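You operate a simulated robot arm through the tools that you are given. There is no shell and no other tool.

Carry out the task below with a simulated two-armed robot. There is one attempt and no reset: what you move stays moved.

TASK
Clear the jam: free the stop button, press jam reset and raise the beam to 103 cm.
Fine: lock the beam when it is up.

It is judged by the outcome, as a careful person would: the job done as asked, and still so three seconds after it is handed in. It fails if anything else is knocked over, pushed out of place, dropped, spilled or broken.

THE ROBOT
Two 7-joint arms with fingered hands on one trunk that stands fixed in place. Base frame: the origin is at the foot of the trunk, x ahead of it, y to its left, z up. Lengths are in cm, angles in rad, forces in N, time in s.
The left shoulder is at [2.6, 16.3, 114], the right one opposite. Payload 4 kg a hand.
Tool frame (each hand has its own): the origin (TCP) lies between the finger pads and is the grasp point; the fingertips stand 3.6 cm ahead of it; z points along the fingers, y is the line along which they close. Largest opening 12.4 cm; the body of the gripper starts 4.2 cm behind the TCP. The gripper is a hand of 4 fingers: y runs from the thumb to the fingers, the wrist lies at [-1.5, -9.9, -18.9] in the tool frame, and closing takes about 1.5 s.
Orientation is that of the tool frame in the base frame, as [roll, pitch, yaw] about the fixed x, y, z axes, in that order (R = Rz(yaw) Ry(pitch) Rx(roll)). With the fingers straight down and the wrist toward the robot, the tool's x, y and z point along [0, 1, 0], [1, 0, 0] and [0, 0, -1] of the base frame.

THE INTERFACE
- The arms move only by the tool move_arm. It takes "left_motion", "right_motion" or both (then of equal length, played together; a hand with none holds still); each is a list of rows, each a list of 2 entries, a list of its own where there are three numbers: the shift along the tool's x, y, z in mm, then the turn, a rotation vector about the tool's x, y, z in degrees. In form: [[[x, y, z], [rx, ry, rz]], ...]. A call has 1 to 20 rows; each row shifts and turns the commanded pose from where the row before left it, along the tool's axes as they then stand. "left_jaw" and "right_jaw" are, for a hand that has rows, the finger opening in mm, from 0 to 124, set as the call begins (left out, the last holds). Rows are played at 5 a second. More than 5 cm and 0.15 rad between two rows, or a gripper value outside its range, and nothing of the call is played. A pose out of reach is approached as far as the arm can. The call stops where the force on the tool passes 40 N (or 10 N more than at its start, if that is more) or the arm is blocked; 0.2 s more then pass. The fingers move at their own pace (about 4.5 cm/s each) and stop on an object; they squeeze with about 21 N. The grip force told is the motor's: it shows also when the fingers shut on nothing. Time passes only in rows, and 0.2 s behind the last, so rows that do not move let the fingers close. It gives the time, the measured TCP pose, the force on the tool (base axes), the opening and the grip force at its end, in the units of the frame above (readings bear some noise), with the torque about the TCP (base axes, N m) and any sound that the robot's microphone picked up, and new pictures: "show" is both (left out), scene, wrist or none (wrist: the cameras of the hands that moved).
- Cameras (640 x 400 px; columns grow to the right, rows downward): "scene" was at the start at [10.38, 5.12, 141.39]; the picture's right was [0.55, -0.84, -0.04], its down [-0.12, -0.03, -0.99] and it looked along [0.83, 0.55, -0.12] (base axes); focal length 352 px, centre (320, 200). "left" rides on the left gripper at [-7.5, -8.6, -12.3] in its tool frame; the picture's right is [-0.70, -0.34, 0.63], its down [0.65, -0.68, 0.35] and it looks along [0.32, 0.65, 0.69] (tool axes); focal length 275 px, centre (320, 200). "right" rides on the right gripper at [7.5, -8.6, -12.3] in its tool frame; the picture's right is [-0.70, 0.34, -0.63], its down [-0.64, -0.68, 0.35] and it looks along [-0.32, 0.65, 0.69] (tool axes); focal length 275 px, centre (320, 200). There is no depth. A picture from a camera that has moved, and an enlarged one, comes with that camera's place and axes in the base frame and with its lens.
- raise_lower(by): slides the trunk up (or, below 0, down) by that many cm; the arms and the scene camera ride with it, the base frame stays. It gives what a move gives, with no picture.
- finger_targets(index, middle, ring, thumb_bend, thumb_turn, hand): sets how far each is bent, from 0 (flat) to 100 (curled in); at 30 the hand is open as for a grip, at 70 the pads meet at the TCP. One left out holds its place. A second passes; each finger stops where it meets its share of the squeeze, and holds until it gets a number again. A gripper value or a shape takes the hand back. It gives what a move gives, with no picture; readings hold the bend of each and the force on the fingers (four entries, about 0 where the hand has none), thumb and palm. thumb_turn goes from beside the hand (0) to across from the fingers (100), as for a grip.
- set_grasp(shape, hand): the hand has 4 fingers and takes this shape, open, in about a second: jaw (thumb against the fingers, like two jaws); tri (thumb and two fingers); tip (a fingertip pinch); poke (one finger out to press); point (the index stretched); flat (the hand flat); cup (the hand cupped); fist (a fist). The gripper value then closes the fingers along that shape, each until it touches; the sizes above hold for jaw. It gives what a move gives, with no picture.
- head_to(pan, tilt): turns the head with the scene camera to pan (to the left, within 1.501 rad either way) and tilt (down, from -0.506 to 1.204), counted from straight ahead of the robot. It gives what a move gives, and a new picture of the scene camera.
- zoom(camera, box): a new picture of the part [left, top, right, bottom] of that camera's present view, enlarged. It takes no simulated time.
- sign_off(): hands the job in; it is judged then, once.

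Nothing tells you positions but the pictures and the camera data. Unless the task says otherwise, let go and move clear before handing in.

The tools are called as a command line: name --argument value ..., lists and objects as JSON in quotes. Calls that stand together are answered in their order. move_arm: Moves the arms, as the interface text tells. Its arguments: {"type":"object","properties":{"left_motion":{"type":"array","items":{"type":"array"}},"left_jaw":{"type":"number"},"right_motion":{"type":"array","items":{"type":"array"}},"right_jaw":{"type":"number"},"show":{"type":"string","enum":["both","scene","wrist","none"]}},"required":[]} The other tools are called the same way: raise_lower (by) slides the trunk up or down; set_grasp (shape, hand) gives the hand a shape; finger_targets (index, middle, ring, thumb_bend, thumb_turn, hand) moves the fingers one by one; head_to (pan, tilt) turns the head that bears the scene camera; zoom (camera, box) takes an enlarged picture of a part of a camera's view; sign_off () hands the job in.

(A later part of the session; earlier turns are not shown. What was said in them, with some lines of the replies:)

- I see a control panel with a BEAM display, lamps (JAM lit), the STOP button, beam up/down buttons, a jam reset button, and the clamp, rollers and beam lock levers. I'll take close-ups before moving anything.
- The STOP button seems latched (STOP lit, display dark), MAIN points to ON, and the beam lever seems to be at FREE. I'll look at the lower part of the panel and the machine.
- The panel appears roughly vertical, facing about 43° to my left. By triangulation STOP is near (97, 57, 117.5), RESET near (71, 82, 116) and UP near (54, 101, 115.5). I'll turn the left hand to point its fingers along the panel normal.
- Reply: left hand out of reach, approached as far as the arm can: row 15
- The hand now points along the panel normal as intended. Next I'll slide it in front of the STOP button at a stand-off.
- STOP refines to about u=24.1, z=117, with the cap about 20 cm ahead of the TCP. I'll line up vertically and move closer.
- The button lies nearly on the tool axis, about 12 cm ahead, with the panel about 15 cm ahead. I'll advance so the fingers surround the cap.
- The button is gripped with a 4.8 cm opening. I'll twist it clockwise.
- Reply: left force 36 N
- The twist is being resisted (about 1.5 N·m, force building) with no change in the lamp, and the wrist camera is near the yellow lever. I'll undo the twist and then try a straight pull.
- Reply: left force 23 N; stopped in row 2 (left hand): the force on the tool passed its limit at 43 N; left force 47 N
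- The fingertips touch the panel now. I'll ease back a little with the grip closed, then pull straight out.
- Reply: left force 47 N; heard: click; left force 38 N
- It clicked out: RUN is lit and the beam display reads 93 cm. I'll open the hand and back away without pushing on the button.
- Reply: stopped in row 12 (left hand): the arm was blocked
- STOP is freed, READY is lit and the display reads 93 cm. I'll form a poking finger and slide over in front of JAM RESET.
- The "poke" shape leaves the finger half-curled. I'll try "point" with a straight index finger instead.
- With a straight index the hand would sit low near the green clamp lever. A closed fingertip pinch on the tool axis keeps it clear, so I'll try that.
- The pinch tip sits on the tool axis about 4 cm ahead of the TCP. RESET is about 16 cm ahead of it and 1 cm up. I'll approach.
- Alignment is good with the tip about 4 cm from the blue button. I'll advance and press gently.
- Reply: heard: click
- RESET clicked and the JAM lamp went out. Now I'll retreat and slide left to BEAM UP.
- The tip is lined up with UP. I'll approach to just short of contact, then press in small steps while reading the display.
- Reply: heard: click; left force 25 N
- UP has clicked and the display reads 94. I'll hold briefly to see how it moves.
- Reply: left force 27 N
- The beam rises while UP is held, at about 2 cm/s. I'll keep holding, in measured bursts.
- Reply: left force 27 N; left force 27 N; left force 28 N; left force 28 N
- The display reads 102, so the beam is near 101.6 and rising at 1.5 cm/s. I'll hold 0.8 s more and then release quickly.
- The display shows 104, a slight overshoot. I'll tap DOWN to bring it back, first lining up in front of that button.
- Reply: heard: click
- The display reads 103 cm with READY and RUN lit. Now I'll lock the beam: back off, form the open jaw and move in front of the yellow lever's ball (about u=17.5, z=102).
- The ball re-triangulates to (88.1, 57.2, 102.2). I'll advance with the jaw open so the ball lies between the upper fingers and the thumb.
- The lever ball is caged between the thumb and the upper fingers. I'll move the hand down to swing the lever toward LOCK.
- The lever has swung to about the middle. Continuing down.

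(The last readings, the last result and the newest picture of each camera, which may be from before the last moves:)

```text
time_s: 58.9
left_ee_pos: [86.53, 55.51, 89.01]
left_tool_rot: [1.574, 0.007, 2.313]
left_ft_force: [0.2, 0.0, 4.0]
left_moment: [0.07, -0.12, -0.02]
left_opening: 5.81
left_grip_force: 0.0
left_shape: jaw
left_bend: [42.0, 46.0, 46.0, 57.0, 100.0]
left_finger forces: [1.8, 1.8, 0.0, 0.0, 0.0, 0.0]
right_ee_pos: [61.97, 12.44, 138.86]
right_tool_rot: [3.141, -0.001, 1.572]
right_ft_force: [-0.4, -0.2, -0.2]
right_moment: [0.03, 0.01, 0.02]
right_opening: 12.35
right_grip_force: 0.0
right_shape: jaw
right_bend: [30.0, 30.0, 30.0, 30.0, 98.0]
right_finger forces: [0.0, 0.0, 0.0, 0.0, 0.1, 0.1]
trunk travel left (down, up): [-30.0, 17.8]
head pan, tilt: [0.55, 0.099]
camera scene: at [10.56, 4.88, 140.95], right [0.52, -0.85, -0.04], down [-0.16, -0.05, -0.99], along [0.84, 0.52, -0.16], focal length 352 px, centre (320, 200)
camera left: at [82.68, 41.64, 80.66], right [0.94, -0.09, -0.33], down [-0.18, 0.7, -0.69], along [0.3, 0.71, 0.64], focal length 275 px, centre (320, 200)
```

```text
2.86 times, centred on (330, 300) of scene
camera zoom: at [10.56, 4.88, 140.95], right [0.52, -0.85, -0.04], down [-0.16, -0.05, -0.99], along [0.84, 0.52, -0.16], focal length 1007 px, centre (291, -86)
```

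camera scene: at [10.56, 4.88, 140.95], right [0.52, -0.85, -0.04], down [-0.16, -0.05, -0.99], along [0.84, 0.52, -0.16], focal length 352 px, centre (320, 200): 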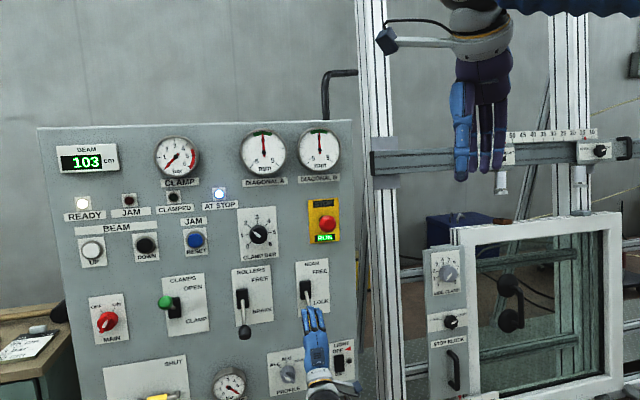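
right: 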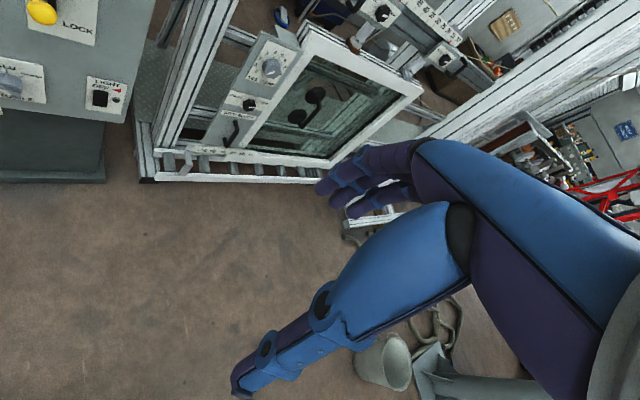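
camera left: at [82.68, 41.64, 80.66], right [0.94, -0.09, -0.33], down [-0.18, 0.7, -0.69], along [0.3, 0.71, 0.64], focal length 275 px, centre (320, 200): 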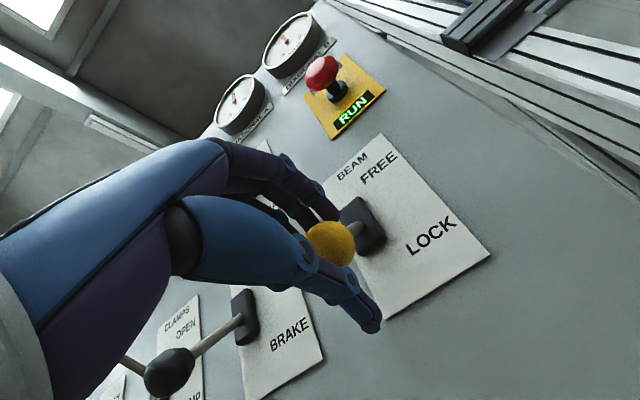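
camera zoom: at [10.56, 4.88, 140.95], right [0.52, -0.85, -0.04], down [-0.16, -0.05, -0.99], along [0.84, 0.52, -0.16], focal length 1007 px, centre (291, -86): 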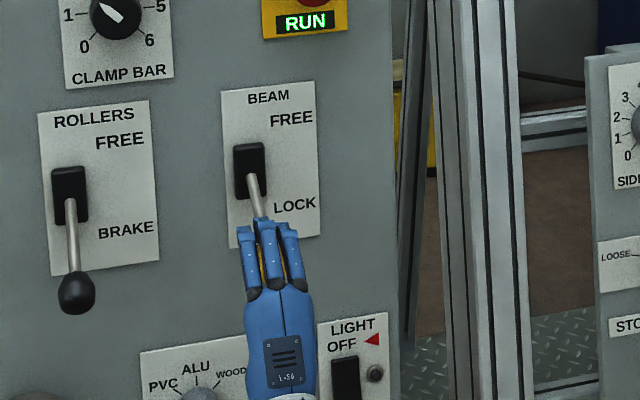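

The lever is nearly down. I'll push a bit further to reach its end stop.

move_arm --left_motion '[[[0, -5, 0], [0, 0, 0]], [[0, -5, 0], [0, 0, 0]], [[0, 0, 0], [0, 0, 0]]]'

zoom --camera "scene" --box '[260, 230, 400, 370]'

```text
time_s: 59.6
left_ee_pos: [86.57, 55.51, 88.03]
left_tool_rot: [1.572, 0.005, 2.317]
left_ft_force: [3.2, 1.4, 13.1]
left_moment: [0.18, -0.21, -0.03]
left_opening: 6.47
left_grip_force: 0.1
left_shape: jaw
left_bend: [39.0, 43.0, 46.0, 57.0, 100.0]
left_finger forces: [6.5, 5.7, 0.1, 0.1, 0.0, 0.0]
right_ee_pos: [61.87, 12.39, 138.8]
right_tool_rot: [3.141, -0.001, 1.57]
right_ft_force: [0.7, -0.1, -0.2]
right_moment: [-0.02, -0.02, 0.0]
right_opening: 12.38
right_grip_force: 0.1
right_shape: jaw
right_bend: [30.0, 30.0, 30.0, 30.0, 98.0]
right_finger forces: [0.0, 0.0, 0.0, 0.0, 0.1, 0.0]
trunk travel left (down, up): [-30.0, 17.8]
head pan, tilt: [0.55, 0.099]
camera scene: at [10.48, 4.83, 140.97], right [0.52, -0.85, -0.04], down [-0.16, -0.05, -0.99], along [0.84, 0.52, -0.16], focal length 352 px, centre (320, 200)
camera left: at [82.64, 41.65, 79.81], right [0.94, -0.09, -0.33], down [-0.18, 0.7, -0.69], along [0.29, 0.7, 0.65], focal length 275 px, centre (320, 200)
```

scene: 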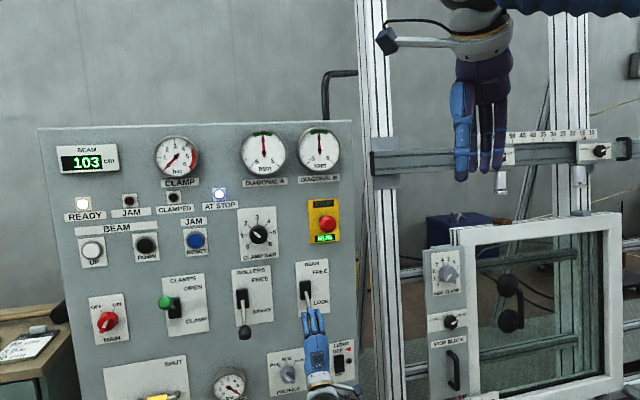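
left: 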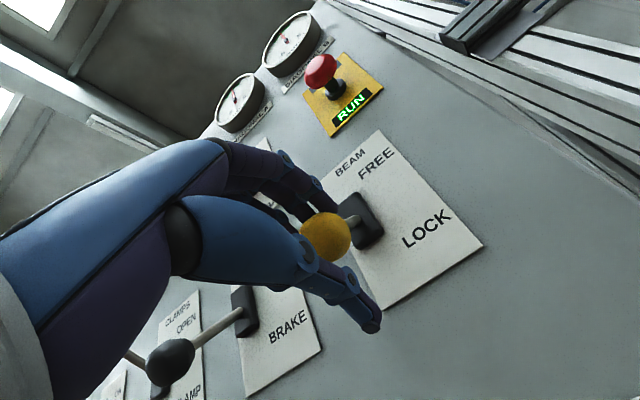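

```text
2.86 times, centred on (330, 300) of scene
camera zoom: at [10.48, 4.83, 140.97], right [0.52, -0.85, -0.04], down [-0.16, -0.05, -0.99], along [0.84, 0.52, -0.16], focal length 1007 px, centre (291, -86)
```

zoom: 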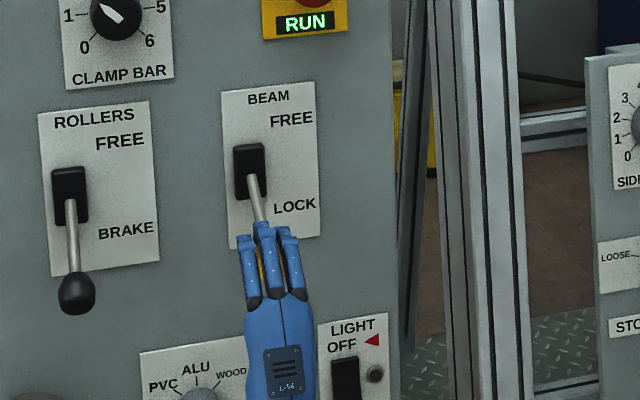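

The lever is hard against its stop (force up to 13 N). I'll open the hand and back away, then check it.

move_arm --left_motion '[[[0, 3, 0], [0, 0, 0]], [[0, 0, 0], [0, 0, 0]], [[0, 0, 0], [0, 0, 0]], [[0, 0, 0], [0, 0, 0]], [[0, 0, 0], [0, 0, 0]], [[0, 0, -20], [0, 0, 0]], [[0, 0, -30], [0, 0, 0]], [[0, 0, -30], [0, 0, 0]], [[0, 0, 0], [0, 0, 0]]]' --left_jaw 124

zoom --camera "scene" --box '[260, 230, 400, 370]'

zoom --camera "left" --box '[200, 60, 640, 400]'

```text
time_s: 61.6
left_ee_pos: [80.83, 51.09, 89.56]
left_tool_rot: [1.558, 0.006, 2.319]
left_ft_force: [0.3, -0.9, 0.6]
left_moment: [0.01, -0.01, 0.01]
left_opening: 12.38
left_grip_force: 0.1
left_shape: jaw
left_bend: [30.0, 30.0, 30.0, 30.0, 98.0]
left_finger forces: [0.0, 0.0, 0.0, 0.1, 0.0, 0.1]
right_ee_pos: [61.98, 12.55, 138.77]
right_tool_rot: [-3.141, 0.0, 1.571]
right_ft_force: [-0.3, -0.3, -0.5]
right_moment: [-0.01, 0.04, 0.03]
right_opening: 12.4
right_grip_force: 0.0
right_shape: jaw
right_bend: [30.0, 30.0, 30.0, 30.0, 98.0]
right_finger forces: [0.1, 0.0, 0.0, 0.0, 0.1, 0.1]
trunk travel left (down, up): [-30.0, 17.8]
head pan, tilt: [0.55, 0.099]
camera scene: at [10.63, 4.91, 140.94], right [0.52, -0.85, -0.04], down [-0.16, -0.05, -0.99], along [0.84, 0.52, -0.17], focal length 352 px, centre (320, 200)
camera left: at [77.1, 37.33, 81.01], right [0.94, -0.08, -0.32], down [-0.18, 0.71, -0.68], along [0.28, 0.7, 0.66], focal length 275 px, centre (320, 200)
```

scene: 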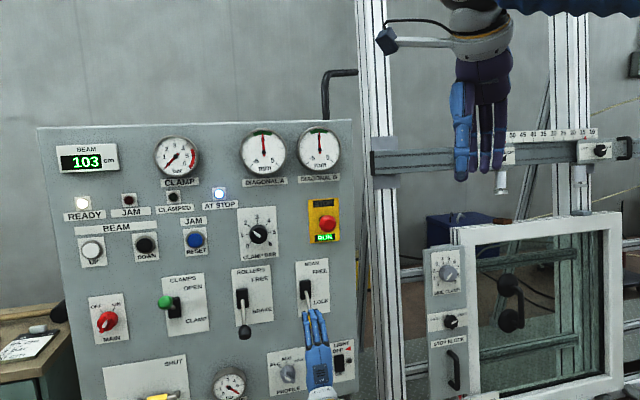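
left: 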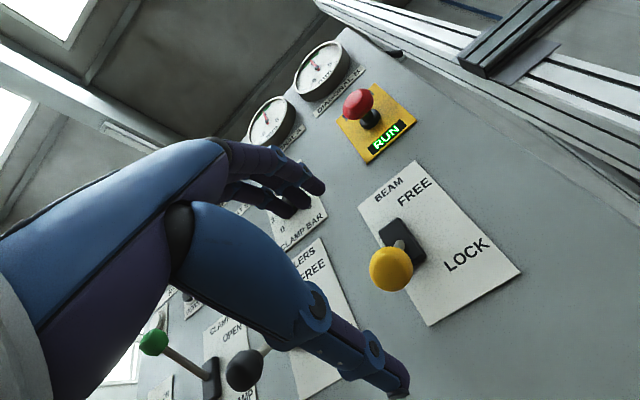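

```text
2.86 times, centred on (330, 300) of scene
camera zoom: at [10.63, 4.91, 140.94], right [0.52, -0.85, -0.04], down [-0.16, -0.05, -0.99], along [0.84, 0.52, -0.17], focal length 1007 px, centre (291, -86)
```

zoom: 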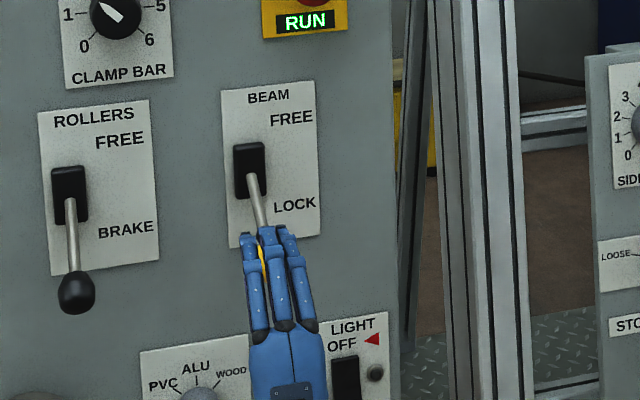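

```text
1.18 times, centred on (420, 230) of left
camera zoom: at [77.1, 37.33, 81.01], right [0.94, -0.08, -0.32], down [-0.18, 0.71, -0.68], along [0.28, 0.7, 0.66], focal length 324 px, centre (202, 165)
```

zoom: 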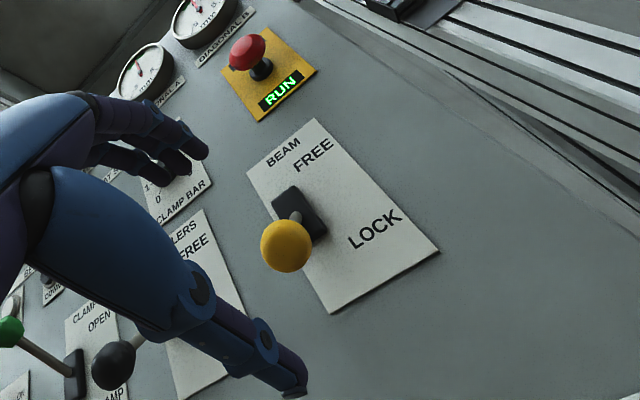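

The lever stays down at LOCK and the display still shows 103. I'll move the hand aside to verify the lever in full view.

move_arm --left_motion '[[[40, 15, 0], [0, 0, 0]], [[40, 15, 0], [0, 0, 0]], [[40, 15, -10], [0, 0, 0]], [[40, 15, -10], [0, 0, 0]], [[40, 15, -10], [0, 0, 0]], [[40, 15, -10], [0, 0, 0]], [[40, 15, -10], [0, 0, 0]], [[0, 0, 0], [0, 0, 0]]]'

zoom --camera "scene" --box '[220, 240, 380, 370]'

zoom --camera "scene" --box '[30, 130, 350, 330]'

```text
time_s: 63.5
left_ee_pos: [58.23, 67.58, 98.44]
left_tool_rot: [1.576, 0.007, 2.312]
left_ft_force: [0.2, -0.1, 0.2]
left_moment: [-0.02, -0.06, -0.03]
left_opening: 12.38
left_grip_force: 0.1
left_shape: jaw
left_bend: [30.0, 30.0, 30.0, 30.0, 98.0]
left_finger forces: [0.0, 0.1, 0.0, 0.0, 0.0, 0.0]
right_ee_pos: [62.03, 12.44, 138.8]
right_tool_rot: [-3.14, 0.0, 1.568]
right_ft_force: [-1.1, 0.5, -0.3]
right_moment: [0.06, 0.02, -0.01]
right_opening: 12.39
right_grip_force: 0.0
right_shape: jaw
right_bend: [30.0, 30.0, 30.0, 30.0, 98.0]
right_finger forces: [0.0, 0.1, 0.1, 0.0, 0.0, 0.0]
trunk travel left (down, up): [-30.0, 17.8]
head pan, tilt: [0.55, 0.099]
camera scene: at [10.64, 4.87, 140.92], right [0.52, -0.85, -0.04], down [-0.16, -0.05, -0.99], along [0.84, 0.52, -0.17], focal length 352 px, centre (320, 200)
camera left: at [54.21, 53.65, 90.21], right [0.94, -0.09, -0.34], down [-0.18, 0.7, -0.69], along [0.3, 0.71, 0.64], focal length 275 px, centre (320, 200)
```

scene: 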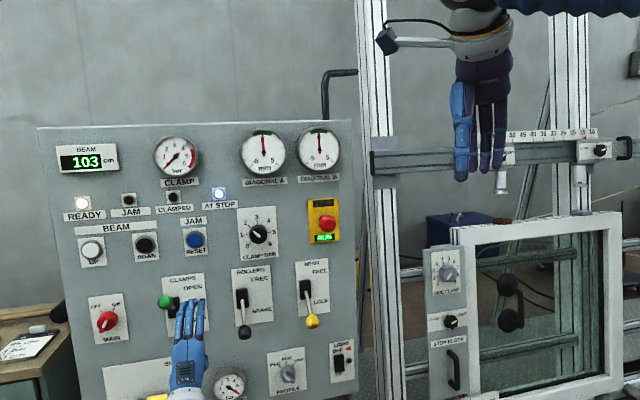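
left: 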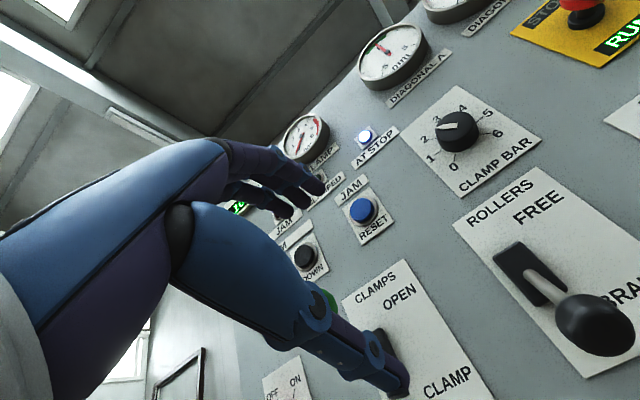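

```text
3.08 times, centred on (300, 305) of scene
camera zoom: at [10.64, 4.87, 140.92], right [0.52, -0.85, -0.04], down [-0.16, -0.05, -0.99], along [0.84, 0.52, -0.17], focal length 1084 px, centre (382, -123)
```

zoom: 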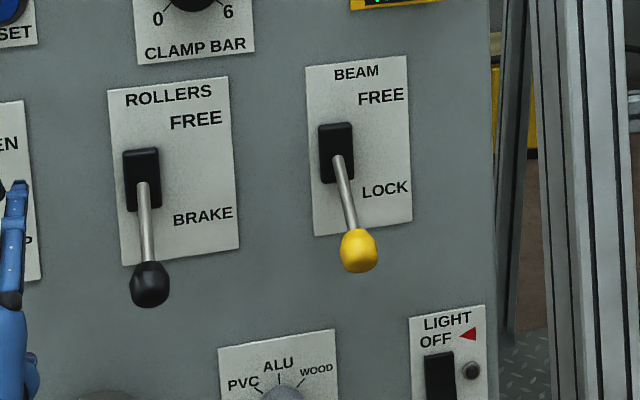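

```text
2.00 times, centred on (190, 230) of scene
camera zoom: at [10.64, 4.87, 140.92], right [0.52, -0.85, -0.04], down [-0.16, -0.05, -0.99], along [0.84, 0.52, -0.17], focal length 705 px, centre (580, 140)
```

zoom: 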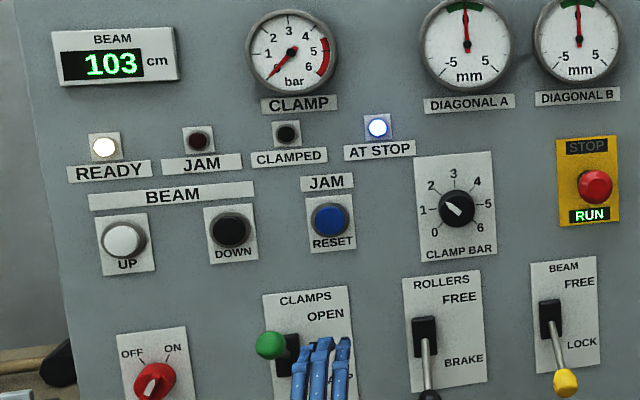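

The yellow lever sits at LOCK at the same angle as the roller lever at BRAKE. The display holds 103, JAM is off and RUN is lit. I'll back the hand a little further clear and then hand in.

move_arm --left_motion '[[[0, 0, -30], [0, 0, 0]], [[0, 0, -30], [0, 0, 0]], [[0, 0, 0], [0, 0, 0]], [[0, 0, 0], [0, 0, 0]]]' --show "scene"

```text
time_s: 64.5
left_ee_pos: [53.61, 63.45, 98.58]
left_tool_rot: [1.575, 0.007, 2.314]
left_ft_force: [0.6, -0.1, -0.5]
left_moment: [0.04, -0.02, -0.02]
left_opening: 12.39
left_grip_force: 0.0
left_shape: jaw
left_bend: [30.0, 30.0, 30.0, 30.0, 98.0]
left_finger forces: [0.0, 0.0, 0.0, 0.1, 0.1, 0.0]
right_ee_pos: [61.94, 12.42, 138.69]
right_tool_rot: [-3.141, 0.0, 1.57]
right_ft_force: [1.1, 0.2, 0.6]
right_moment: [-0.01, -0.01, 0.01]
right_opening: 12.38
right_grip_force: 0.0
right_shape: jaw
right_bend: [30.0, 30.0, 30.0, 30.0, 98.0]
right_finger forces: [0.1, 0.0, 0.1, 0.0, 0.0, 0.0]
trunk travel left (down, up): [-30.0, 17.8]
head pan, tilt: [0.55, 0.099]
camera scene: at [10.56, 4.89, 140.95], right [0.52, -0.85, -0.04], down [-0.16, -0.05, -0.99], along [0.84, 0.52, -0.16], focal length 352 px, centre (320, 200)
```

scene: 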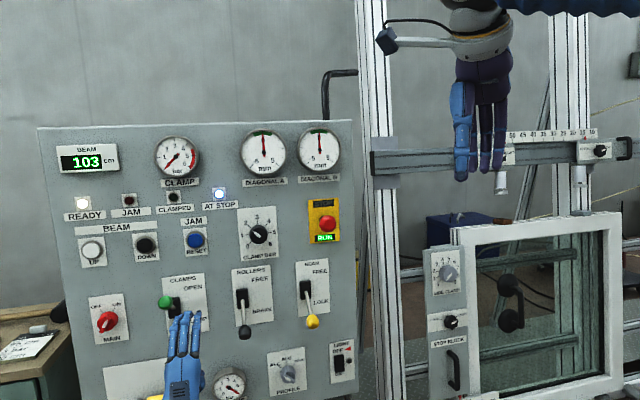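

The display steadily reads 103 cm, RUN and READY are lit, JAM is out, and the beam lever is at LOCK. The hand is clear, so I'm handing in.

sign_off

```text
The job is handed in.
```

The jam is cleared, and the beam is up and locked. When I handed in, the display read a steady 103 cm.

- **Stop button:** twisting it did nothing, so I pulled it straight out. It clicked, and RUN lit.
- **Jam reset:** one press of the blue button put the JAM lamp out. READY stayed lit.
- **Beam height:** holding UP overshot to 104 cm, so I tapped DOWN once to bring it back to 103. The display shows whole centimetres only, so the true height could be up to about half a centimetre off.
- **Beam lock:** the yellow lever is down at LOCK and stayed there after I let go.

The other controls I could see are as I found them. I saw nothing knocked over or moved out of place.
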